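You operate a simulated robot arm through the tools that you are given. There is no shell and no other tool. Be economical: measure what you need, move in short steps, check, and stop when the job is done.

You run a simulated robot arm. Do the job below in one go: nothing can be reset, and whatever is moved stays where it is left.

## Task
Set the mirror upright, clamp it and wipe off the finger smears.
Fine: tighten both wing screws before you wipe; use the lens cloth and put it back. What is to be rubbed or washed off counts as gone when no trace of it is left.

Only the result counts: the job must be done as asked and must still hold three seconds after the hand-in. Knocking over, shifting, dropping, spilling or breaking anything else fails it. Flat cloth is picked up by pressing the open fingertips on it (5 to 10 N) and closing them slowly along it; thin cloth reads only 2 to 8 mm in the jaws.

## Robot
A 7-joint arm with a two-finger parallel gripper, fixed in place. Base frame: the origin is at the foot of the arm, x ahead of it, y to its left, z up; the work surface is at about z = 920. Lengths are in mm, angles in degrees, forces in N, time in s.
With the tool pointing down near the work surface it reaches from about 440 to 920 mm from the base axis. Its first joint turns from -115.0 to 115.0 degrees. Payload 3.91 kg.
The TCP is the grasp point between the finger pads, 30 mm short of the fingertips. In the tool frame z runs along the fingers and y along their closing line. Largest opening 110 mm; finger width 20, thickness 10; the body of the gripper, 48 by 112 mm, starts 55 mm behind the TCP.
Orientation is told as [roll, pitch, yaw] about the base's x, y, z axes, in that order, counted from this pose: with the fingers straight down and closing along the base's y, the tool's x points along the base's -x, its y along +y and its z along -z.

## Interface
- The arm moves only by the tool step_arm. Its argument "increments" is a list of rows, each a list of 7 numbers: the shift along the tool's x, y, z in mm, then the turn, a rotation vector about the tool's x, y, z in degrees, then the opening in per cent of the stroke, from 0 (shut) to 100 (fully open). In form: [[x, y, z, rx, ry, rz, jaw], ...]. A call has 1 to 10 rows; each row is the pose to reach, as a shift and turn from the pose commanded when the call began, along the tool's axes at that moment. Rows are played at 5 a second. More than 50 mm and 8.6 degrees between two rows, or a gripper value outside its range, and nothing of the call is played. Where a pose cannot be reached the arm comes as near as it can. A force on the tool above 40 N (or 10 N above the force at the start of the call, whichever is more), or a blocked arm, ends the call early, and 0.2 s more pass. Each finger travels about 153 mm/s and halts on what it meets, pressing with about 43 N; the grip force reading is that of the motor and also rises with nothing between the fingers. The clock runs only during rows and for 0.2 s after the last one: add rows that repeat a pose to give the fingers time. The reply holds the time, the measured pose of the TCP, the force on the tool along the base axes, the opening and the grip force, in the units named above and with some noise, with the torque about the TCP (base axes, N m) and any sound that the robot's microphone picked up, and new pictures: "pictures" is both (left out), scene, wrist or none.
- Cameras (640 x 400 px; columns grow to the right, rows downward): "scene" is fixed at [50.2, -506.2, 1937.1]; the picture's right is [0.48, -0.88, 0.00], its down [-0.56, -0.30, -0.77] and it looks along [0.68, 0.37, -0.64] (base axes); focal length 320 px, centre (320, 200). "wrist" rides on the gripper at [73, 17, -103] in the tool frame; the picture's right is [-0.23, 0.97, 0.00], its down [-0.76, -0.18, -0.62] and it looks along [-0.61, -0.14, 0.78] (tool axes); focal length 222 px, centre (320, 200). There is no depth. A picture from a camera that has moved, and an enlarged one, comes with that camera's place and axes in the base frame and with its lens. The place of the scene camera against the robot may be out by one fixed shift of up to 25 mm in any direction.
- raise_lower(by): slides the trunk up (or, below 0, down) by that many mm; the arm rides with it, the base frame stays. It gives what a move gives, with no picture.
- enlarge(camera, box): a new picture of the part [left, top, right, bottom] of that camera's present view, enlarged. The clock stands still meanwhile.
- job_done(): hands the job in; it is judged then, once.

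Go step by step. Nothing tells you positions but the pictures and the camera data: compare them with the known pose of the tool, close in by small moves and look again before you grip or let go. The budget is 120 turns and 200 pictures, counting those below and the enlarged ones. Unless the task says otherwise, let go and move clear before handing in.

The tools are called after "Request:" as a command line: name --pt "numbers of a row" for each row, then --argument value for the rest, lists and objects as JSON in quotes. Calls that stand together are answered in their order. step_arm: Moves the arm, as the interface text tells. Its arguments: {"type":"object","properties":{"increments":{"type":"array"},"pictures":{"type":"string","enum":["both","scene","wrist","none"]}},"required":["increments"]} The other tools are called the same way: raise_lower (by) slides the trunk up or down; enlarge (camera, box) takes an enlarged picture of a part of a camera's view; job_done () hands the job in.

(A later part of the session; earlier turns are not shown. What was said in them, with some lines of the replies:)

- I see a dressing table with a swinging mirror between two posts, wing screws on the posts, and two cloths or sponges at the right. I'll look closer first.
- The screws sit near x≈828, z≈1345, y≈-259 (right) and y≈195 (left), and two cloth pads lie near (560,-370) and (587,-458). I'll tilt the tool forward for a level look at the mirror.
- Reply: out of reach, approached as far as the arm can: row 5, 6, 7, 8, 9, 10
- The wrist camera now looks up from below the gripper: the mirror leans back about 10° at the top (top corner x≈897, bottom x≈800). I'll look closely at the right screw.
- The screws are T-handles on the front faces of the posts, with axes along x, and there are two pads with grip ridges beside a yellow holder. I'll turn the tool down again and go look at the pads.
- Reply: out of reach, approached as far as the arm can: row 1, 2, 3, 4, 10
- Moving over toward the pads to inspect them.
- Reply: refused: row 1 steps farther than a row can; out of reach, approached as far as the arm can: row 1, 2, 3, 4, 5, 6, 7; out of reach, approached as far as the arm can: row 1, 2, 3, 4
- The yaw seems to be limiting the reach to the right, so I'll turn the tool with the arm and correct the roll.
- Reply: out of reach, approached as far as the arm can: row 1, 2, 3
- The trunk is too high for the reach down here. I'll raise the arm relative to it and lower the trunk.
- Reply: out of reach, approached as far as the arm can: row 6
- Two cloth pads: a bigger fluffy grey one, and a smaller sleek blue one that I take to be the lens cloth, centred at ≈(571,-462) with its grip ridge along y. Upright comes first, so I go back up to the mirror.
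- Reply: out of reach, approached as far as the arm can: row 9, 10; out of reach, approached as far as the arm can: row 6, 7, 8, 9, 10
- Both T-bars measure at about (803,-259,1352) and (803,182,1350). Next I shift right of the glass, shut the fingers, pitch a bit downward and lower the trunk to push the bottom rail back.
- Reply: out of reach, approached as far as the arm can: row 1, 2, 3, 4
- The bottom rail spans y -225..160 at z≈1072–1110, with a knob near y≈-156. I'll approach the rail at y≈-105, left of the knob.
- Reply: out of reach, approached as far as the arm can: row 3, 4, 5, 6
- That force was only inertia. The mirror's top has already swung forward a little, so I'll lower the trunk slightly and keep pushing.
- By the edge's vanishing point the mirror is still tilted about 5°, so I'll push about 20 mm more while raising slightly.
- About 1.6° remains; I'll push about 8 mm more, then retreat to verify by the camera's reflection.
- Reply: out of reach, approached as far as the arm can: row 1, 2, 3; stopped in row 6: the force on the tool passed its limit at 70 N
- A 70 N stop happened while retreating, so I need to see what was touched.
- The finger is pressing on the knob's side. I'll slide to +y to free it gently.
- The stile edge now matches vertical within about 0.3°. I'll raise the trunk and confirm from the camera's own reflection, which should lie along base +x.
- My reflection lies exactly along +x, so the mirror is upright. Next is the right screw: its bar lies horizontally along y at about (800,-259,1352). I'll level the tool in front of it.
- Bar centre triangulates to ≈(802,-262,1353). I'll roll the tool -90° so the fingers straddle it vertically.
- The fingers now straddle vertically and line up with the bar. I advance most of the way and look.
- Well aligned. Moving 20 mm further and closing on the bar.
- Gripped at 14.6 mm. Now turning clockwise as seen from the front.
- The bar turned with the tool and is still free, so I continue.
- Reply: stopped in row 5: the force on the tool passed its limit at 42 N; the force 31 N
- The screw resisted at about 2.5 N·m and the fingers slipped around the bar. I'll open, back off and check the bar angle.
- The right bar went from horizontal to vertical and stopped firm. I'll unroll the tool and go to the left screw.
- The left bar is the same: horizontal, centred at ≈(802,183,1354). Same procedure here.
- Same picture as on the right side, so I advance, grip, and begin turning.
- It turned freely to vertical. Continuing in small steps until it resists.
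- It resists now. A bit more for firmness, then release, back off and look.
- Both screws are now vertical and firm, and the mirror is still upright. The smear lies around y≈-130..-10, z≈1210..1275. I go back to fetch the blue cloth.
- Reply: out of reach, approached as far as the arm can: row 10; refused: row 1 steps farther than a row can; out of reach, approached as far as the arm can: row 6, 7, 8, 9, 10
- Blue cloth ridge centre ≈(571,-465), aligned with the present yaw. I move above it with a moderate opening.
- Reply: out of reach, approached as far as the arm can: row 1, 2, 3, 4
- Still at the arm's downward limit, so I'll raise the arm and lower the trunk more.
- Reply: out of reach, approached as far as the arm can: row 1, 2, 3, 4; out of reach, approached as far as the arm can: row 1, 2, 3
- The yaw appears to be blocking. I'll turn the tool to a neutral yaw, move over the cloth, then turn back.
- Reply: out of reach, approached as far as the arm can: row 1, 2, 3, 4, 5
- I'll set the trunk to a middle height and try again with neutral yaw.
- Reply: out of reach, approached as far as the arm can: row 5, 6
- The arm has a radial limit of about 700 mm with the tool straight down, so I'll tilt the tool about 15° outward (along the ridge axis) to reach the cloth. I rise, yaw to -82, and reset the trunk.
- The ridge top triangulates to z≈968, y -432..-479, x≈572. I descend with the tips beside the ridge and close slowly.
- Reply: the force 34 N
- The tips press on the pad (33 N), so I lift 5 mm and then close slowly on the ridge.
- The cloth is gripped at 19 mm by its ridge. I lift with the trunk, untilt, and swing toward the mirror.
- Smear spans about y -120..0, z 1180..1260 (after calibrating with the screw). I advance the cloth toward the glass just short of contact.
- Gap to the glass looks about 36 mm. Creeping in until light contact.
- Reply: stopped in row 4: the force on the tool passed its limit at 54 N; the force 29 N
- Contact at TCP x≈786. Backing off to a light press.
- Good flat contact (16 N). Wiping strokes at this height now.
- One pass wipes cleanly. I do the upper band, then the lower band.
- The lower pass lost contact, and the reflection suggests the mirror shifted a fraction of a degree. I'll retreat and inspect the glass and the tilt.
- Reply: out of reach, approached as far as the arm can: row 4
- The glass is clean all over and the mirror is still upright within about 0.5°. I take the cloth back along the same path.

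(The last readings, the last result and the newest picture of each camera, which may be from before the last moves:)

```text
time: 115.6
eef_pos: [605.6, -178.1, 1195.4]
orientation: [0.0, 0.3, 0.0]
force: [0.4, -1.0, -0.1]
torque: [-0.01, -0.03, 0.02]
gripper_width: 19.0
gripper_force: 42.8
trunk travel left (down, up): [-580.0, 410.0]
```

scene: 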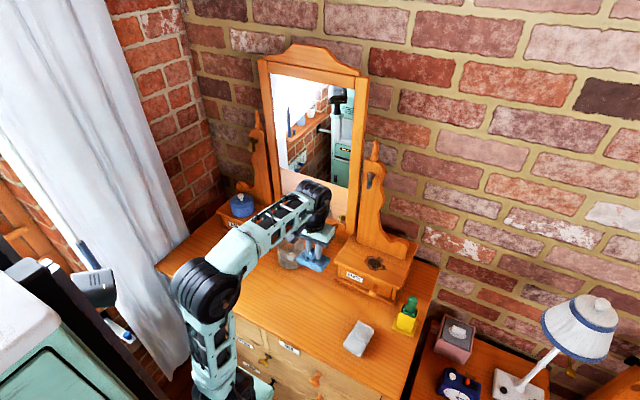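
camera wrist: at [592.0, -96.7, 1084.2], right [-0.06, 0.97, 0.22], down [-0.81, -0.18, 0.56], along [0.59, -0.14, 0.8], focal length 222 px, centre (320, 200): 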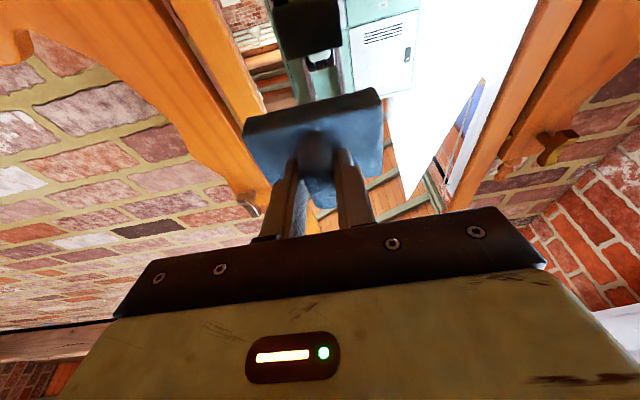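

Request:
step_arm --pt "5 -20 0 0 0 8.2 2" --pt "9 -40 5 0 0 16.4 2" --pt "14 -60 10 0 0 24.6 2" --pt "18 -80 20 0 0 32.8 2" --pt "23 -100 30 0 0 41 2" --pt "28 -118 42 0 0 49.2 2" --pt "32 -137 54 0 0 57.4 2" --pt "37 -157 66 0 0 65.6 2" --pt "41 -177 78 0 0 73.8 2" --pt "46 -196 90 0 0 82 2" --pictures "none"

Request:
step_arm --pt "-25 0 0 0 -8 0 2" --pt "-50 0 0 0 -16 0 2" --pictures "none"

```text
time: 117.8
eef_pos: [558.2, -374.6, 1109.0]
orientation: [-0.2, 0.1, -82.1]
force: [-0.7, 0.6, -0.3]
torque: [0.0, -0.02, 0.02]
gripper_width: 19.0
gripper_force: 43.0
trunk travel left (down, up): [-580.0, 410.0]
```

```text
time: 118.4
eef_pos: [565.2, -423.6, 1109.8]
orientation: [-0.1, -16.1, -82.1]
force: [-0.3, 0.1, 0.8]
torque: [0.02, -0.03, 0.02]
gripper_width: 18.8
gripper_force: 43.5
trunk travel left (down, up): [-580.0, 410.0]
```

Request:
step_arm --pt "-13 1.2 5 0 0 0 2" --pt "-26.4 2.5 10.2 0 0 0 2" --pt "-26.4 2.5 10.2 0 0 0 2" --pictures "none"

Request:
raise_lower --by -115

Request:
step_arm --pt "0 0 0 0 0 0 2"

Request:
enlarge --camera "scene" --box '[350, 295, 430, 365]'

```text
time: 119.2
eef_pos: [572.2, -452.4, 1107.4]
orientation: [-0.2, -16.0, -82.1]
force: [-0.3, -0.1, -0.3]
torque: [-0.02, 0.02, 0.0]
gripper_width: 19.1
gripper_force: 42.6
trunk travel left (down, up): [-580.0, 410.0]
```

```text
time: 120.7
eef_pos: [572.3, -451.1, 992.1]
orientation: [-0.2, -16.0, -82.0]
force: [0.5, -0.6, -1.8]
torque: [-0.01, 0.0, 0.02]
gripper_width: 18.8
gripper_force: 43.2
trunk travel left (down, up): [-465.0, 525.0]
```

```text
time: 121.1
eef_pos: [572.4, -450.4, 992.4]
orientation: [-0.2, -16.0, -82.1]
force: [0.1, 0.8, -1.2]
torque: [0.03, 0.02, -0.05]
gripper_width: 19.0
gripper_force: 42.9
trunk travel left (down, up): [-465.0, 525.0]
camera wrist: at [576.0, -351.1, 1070.7], right [0.99, -0.08, 0.06], down [-0.1, -0.58, 0.81], along [-0.03, -0.81, -0.58], focal length 222 px, centre (320, 200)
```

scene: 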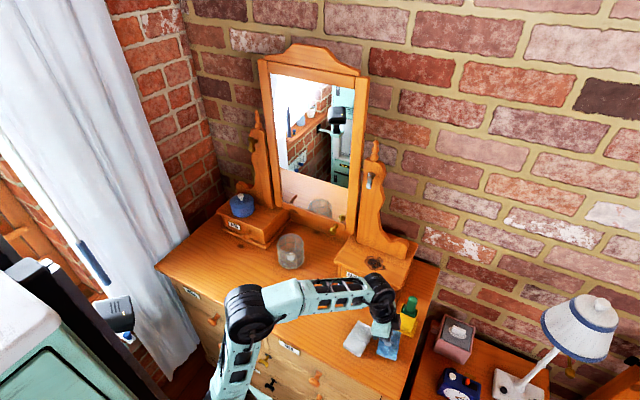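
wrist: 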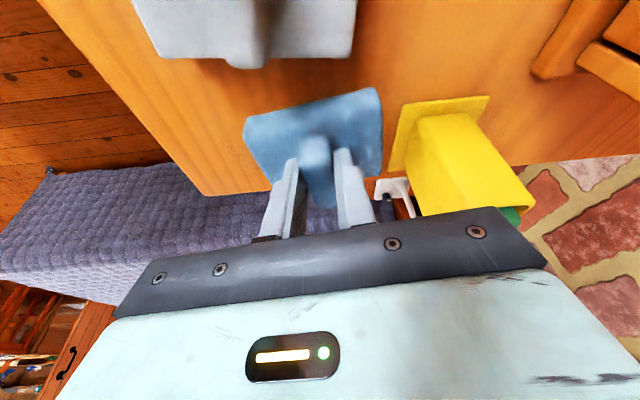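

```text
5.71 times, centred on (390, 330) of scene
camera zoom: at [50.2, -506.2, 1937.1], right [0.48, -0.88, 0.0], down [-0.56, -0.3, -0.77], along [0.68, 0.37, -0.64], focal length 1828 px, centre (-80, -543)
```

zoom: 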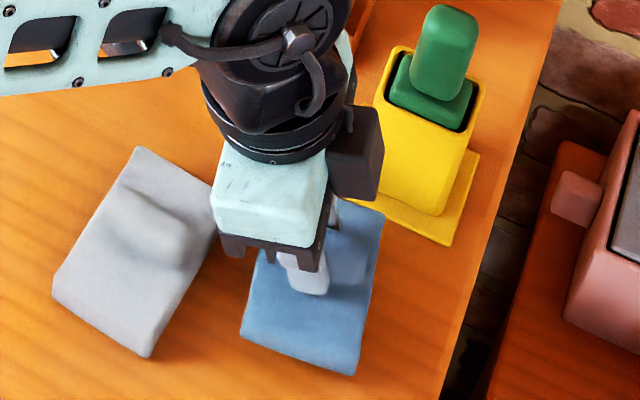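

Lowering the last ~17 mm until the cloth touches the table.

Request:
step_arm --pt "1.3 0 5 0 0 0 2" --pt "2.6 0 10 0 0 0 2" --pt "3.6 0 13 0 0 0 2" --pt "4 0 15 0 0 0 2" --pictures "none"

```text
time: 122.1
eef_pos: [572.7, -450.2, 977.6]
orientation: [-0.1, -16.1, -82.1]
force: [-0.3, 0.4, -1.3]
torque: [-0.02, 0.01, -0.04]
gripper_width: 19.0
gripper_force: 43.1
trunk travel left (down, up): [-465.0, 525.0]
```

Request:
step_arm --pt "0.3 0 1 0 0 0 2" --pt "0.6 0 2 0 0 0 2" --pt "0.7 0 2.8 0 0 0 2" --pictures "none"

```text
time: 122.9
eef_pos: [572.2, -450.9, 975.2]
orientation: [-0.2, -16.1, -82.1]
force: [-1.4, 4.3, 13.7]
torque: [0.53, 0.04, 0.03]
gripper_width: 19.1
gripper_force: 43.1
trunk travel left (down, up): [-465.0, 525.0]
```

The cloth is down (14 N). I release, open, and rise straight up.

Request:
step_arm --pt "0 0 0 0 0 0 10" --pt "0 0 0 0 0 0 25" --pt "0 0 0 0 0 0 45" --pt "-1 0 -5 0 0 0 50" --pt "-1 0 -5 0 0 0 50" --pictures "none"

Request:
raise_lower --by 120

Request:
step_arm --pt "30 0 0 0 5 0 50" --pt "60 0 -10 0 10 0 50" --pt "95 0 -20 0 15 0 50"

Request:
enlarge --camera "scene" --box '[330, 290, 430, 370]'

```text
time: 124.1
eef_pos: [571.5, -450.9, 978.5]
orientation: [-0.2, -16.0, -82.1]
force: [0.3, 0.2, -0.6]
torque: [0.0, 0.01, -0.01]
gripper_width: 55.0
gripper_force: 0.1
trunk travel left (down, up): [-465.0, 525.0]
```

```text
time: 125.6
eef_pos: [572.0, -451.1, 1098.5]
orientation: [-0.2, -16.1, -82.1]
force: [0.8, 0.2, -0.6]
torque: [0.02, 0.01, 0.0]
gripper_width: 55.1
gripper_force: 0.0
trunk travel left (down, up): [-585.0, 405.0]
```

```text
time: 126.4
eef_pos: [559.5, -354.1, 1092.8]
orientation: [-0.2, -1.0, -82.3]
force: [-0.1, -0.7, -0.7]
torque: [-0.01, 0.01, 0.0]
gripper_width: 55.0
gripper_force: 0.0
trunk travel left (down, up): [-585.0, 405.0]
camera wrist: at [566.5, -277.6, 1194.2], right [1.0, -0.09, 0.0], down [-0.07, -0.77, 0.64], along [-0.06, -0.63, -0.77], focal length 222 px, centre (320, 200)
```

scene: 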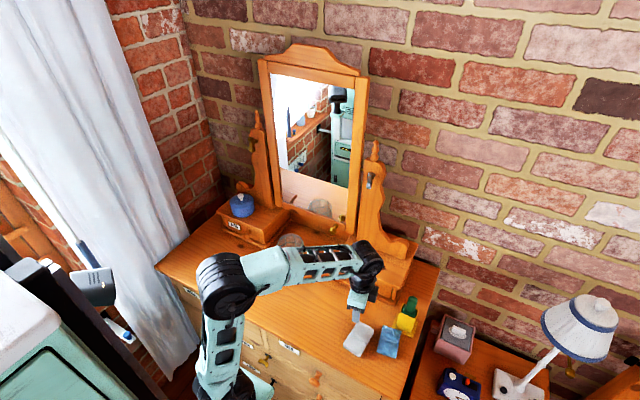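
wrist: 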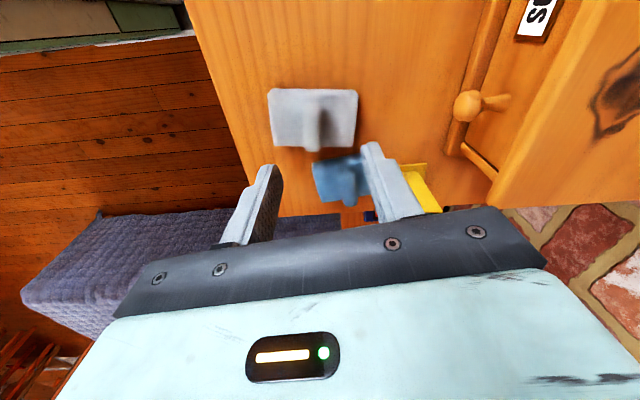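

```text
5.00 times, centred on (380, 330) of scene
camera zoom: at [50.2, -506.2, 1937.1], right [0.48, -0.88, 0.0], down [-0.56, -0.3, -0.77], along [0.68, 0.37, -0.64], focal length 1600 px, centre (20, -450)
```

zoom: 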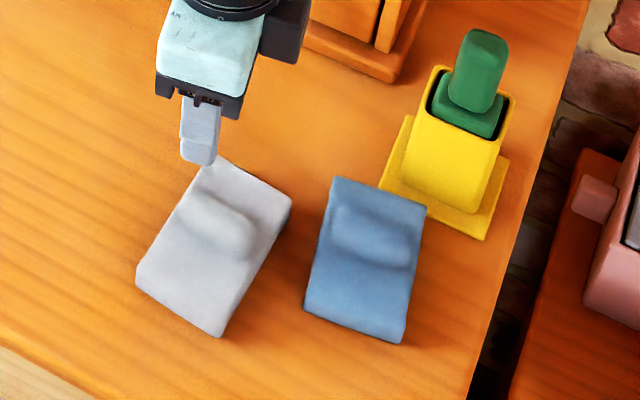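

The cloth got dragged about 18 mm in +x when the fingers opened under load. I'll regrip it and set it back exactly, releasing without pressing.

Request:
step_arm --pt "-33 3 0 0 -5 0 55" --pt "-66 5 -3 0 -10 0 55" --pt "-99 7.3 -5 0 -15 0 55" --pt "-99 7.3 -5 0 -15 0 55" --pictures "wrist"

Request:
enlarge --camera "wrist" --box '[200, 40, 480, 220]'

```text
time: 127.4
eef_pos: [579.7, -449.7, 1100.0]
orientation: [-0.2, -16.1, -82.2]
force: [0.2, -0.8, 0.3]
torque: [0.0, 0.01, -0.01]
gripper_width: 60.6
gripper_force: 0.1
trunk travel left (down, up): [-585.0, 405.0]
camera wrist: at [583.3, -349.7, 1178.1], right [0.99, -0.08, 0.06], down [-0.1, -0.58, 0.81], along [-0.03, -0.81, -0.58], focal length 222 px, centre (320, 200)
```

wrist: 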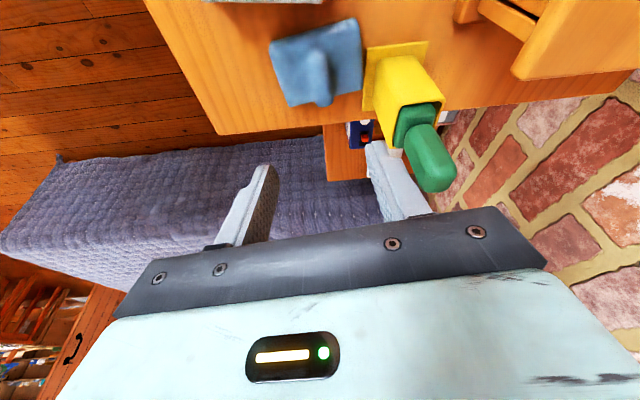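

```text
2.22 times, centred on (340, 130) of wrist
camera zoom: at [583.3, -349.7, 1178.1], right [0.99, -0.08, 0.06], down [-0.1, -0.58, 0.81], along [-0.03, -0.81, -0.58], focal length 494 px, centre (276, 356)
```

zoom: 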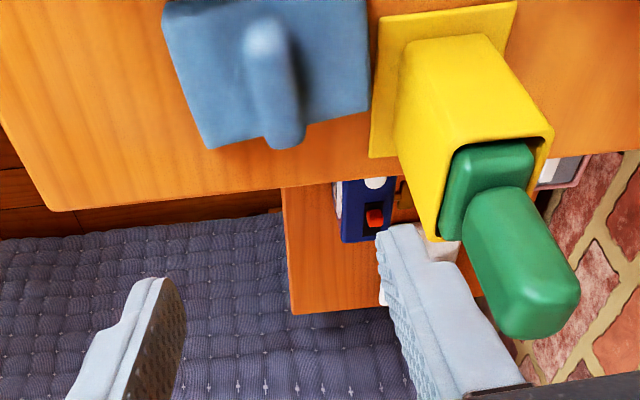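

Request:
raise_lower --by -118

Request:
step_arm --pt "0 0 2 0 0 0 45" --pt "0 0 2 0 0 0 35" --pt "0 0 2 0 0 0 25" --pt "0 0 2 0 0 0 15" --pt "0 0 2 0 0 0 8" --pt "0 0 2 0 0 0 2" --pt "0 0 2 0 0 0 2" --pictures "scene"

Request:
enlarge --camera "scene" --box '[330, 290, 430, 370]'

```text
time: 128.9
eef_pos: [579.3, -449.7, 981.9]
orientation: [-0.2, -16.0, -82.1]
force: [0.6, -0.1, 0.5]
torque: [-0.02, 0.0, -0.01]
gripper_width: 60.3
gripper_force: 0.0
trunk travel left (down, up): [-467.0, 523.0]
```

```text
time: 130.5
eef_pos: [579.4, -450.5, 980.0]
orientation: [-0.3, -16.0, -82.1]
force: [-1.1, 0.5, 1.4]
torque: [0.0, -0.06, 0.02]
gripper_width: 18.9
gripper_force: 43.3
trunk travel left (down, up): [-467.0, 523.0]
```

scene: 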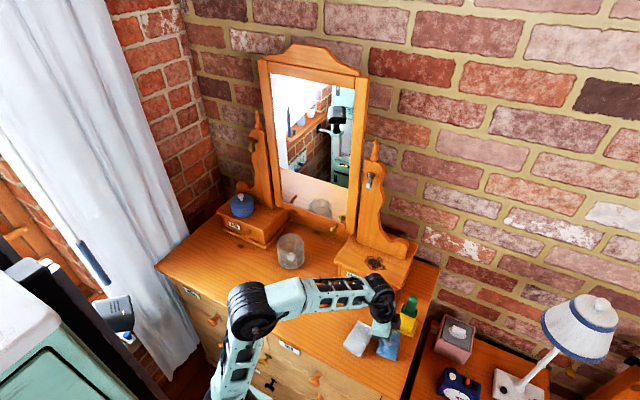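

```text
5.00 times, centred on (380, 330) of scene
camera zoom: at [50.2, -506.2, 1937.1], right [0.48, -0.88, 0.0], down [-0.56, -0.3, -0.77], along [0.68, 0.37, -0.64], focal length 1600 px, centre (20, -450)
```

zoom: 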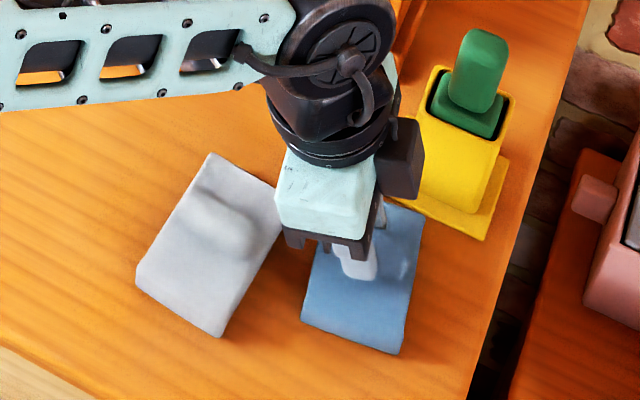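

Request:
step_arm --pt "-0.8 0 -3 0 0 0 2" --pt "-0.8 -5 -3 0 0 0 2" --pt "-0.8 -9.5 -3 0 0 0 2" --pt "-0.2 -9.5 -1 0 0 0 2" --pictures "none"

Request:
step_arm --pt "0 0 0 0 0 0 10" --pt "0 0 0 0 0 0 20" --pt "0 0 0 0 0 0 30" --pt "0 0 0 0 0 0 30" --pictures "scene"

Request:
enlarge --camera "scene" --box '[330, 290, 430, 370]'

```text
time: 131.5
eef_pos: [570.9, -451.7, 981.1]
orientation: [-0.1, -16.0, -82.1]
force: [0.3, -1.1, -0.5]
torque: [0.01, 0.0, 0.0]
gripper_width: 18.9
gripper_force: 42.3
trunk travel left (down, up): [-467.0, 523.0]
```

```text
time: 132.5
eef_pos: [571.2, -450.7, 982.2]
orientation: [-0.2, -15.9, -82.0]
force: [-0.2, 1.1, 0.1]
torque: [-0.02, 0.02, 0.02]
gripper_width: 33.0
gripper_force: 0.0
trunk travel left (down, up): [-467.0, 523.0]
```

scene: 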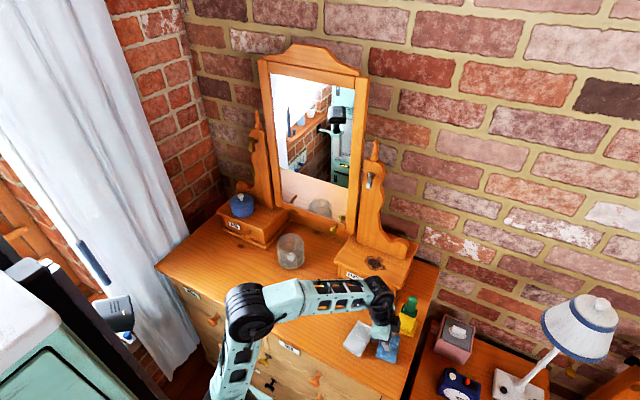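

```text
5.00 times, centred on (380, 330) of scene
camera zoom: at [50.2, -506.2, 1937.1], right [0.48, -0.88, 0.0], down [-0.56, -0.3, -0.77], along [0.68, 0.37, -0.64], focal length 1600 px, centre (20, -450)
```

zoom: 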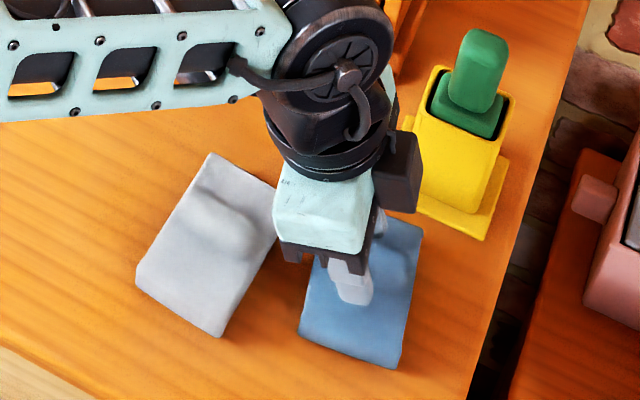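

Now within about 2 mm of its original place. Rising straight up and moving clear.

Request:
raise_lower --by 130

Request:
step_arm --pt "30 0 -10 0 5 0 40" --pt "60 0 -30 0 10 0 40" --pt "95 0 -60 0 15 0 40" --pt "120 -20 -80 0 15 0 40" --pictures "scene"

Request:
enlarge --camera "scene" --box '[330, 290, 430, 370]'

Request:
enlarge --camera "scene" --box '[230, 40, 400, 250]'

```text
time: 134.1
eef_pos: [569.5, -451.7, 1110.8]
orientation: [-0.2, -16.0, -82.0]
force: [0.6, 0.7, -0.2]
torque: [0.02, 0.02, -0.02]
gripper_width: 33.1
gripper_force: 0.0
trunk travel left (down, up): [-597.0, 393.0]
```

```text
time: 135.1
eef_pos: [530.6, -316.7, 1153.7]
orientation: [-0.2, -0.8, -82.0]
force: [0.1, -0.5, -0.3]
torque: [-0.01, -0.01, -0.03]
gripper_width: 44.3
gripper_force: 0.2
trunk travel left (down, up): [-597.0, 393.0]
```

scene: 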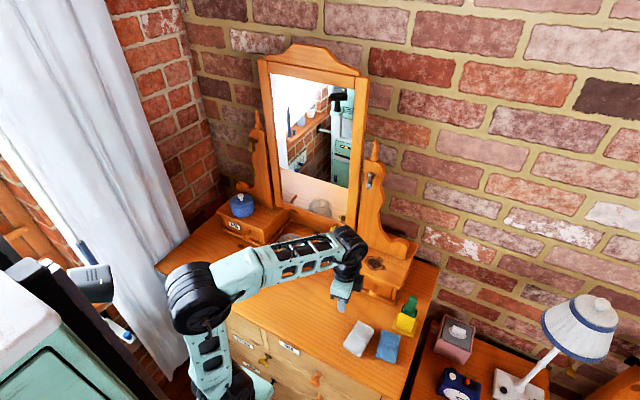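

```text
5.00 times, centred on (380, 330) of scene
camera zoom: at [50.2, -506.2, 1937.1], right [0.48, -0.88, 0.0], down [-0.56, -0.3, -0.77], along [0.68, 0.37, -0.64], focal length 1600 px, centre (20, -450)
```

zoom: 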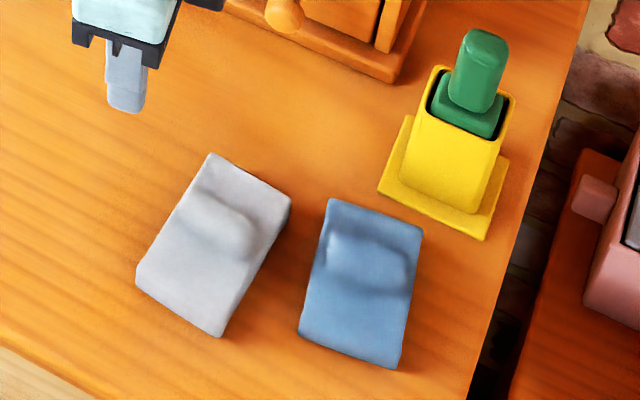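

```text
1.90 times, centred on (315, 145) of scene
camera zoom: at [50.2, -506.2, 1937.1], right [0.48, -0.88, 0.0], down [-0.56, -0.3, -0.77], along [0.68, 0.37, -0.64], focal length 609 px, centre (330, 305)
```

zoom: 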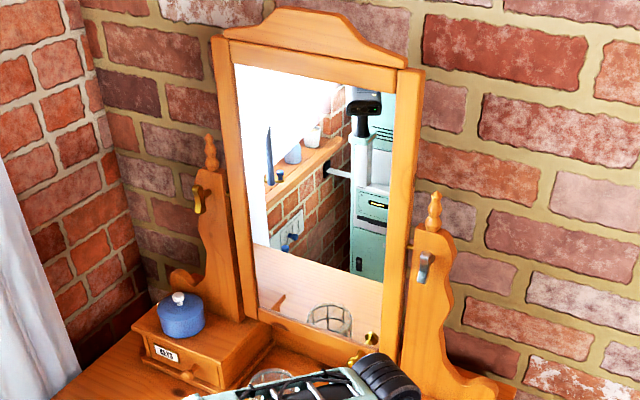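

The mirror is upright and clean, both screws are tight, the blue cloth is back in place, and the arm is clear, so I hand in.

Request:
job_done

```text
The job is handed in.
```

I set the mirror upright, tightened both wing screws, wiped off the smears with the blue cloth and put that cloth back; I've handed the job in, but no verdict has come back yet.

- **Upright:** The mirror is within about 0.5° of vertical. It shifted a fraction of a degree back at the bottom under the wiping pressure, after it was clamped.
- **Screws:** Both bars went a quarter turn clockwise to a firm stop before I wiped.
- **Smears:** No trace shows in the enlarged pictures. The last, lowest stroke lost contact with the glass, but that area looks clean too.
- **Cloth:** No label said which cloth was the lens cloth. I took the smaller, smoother blue one over the grey one. It got dragged about 18 mm when I first let go, so I picked it up again and set it within about 2 mm of where it was.
- **Knob:** While backing away from the mirror, the fingers caught its lower knob, which stopped the arm at 70 N. I saw no damage, and I straightened the mirror again before tightening the screws.
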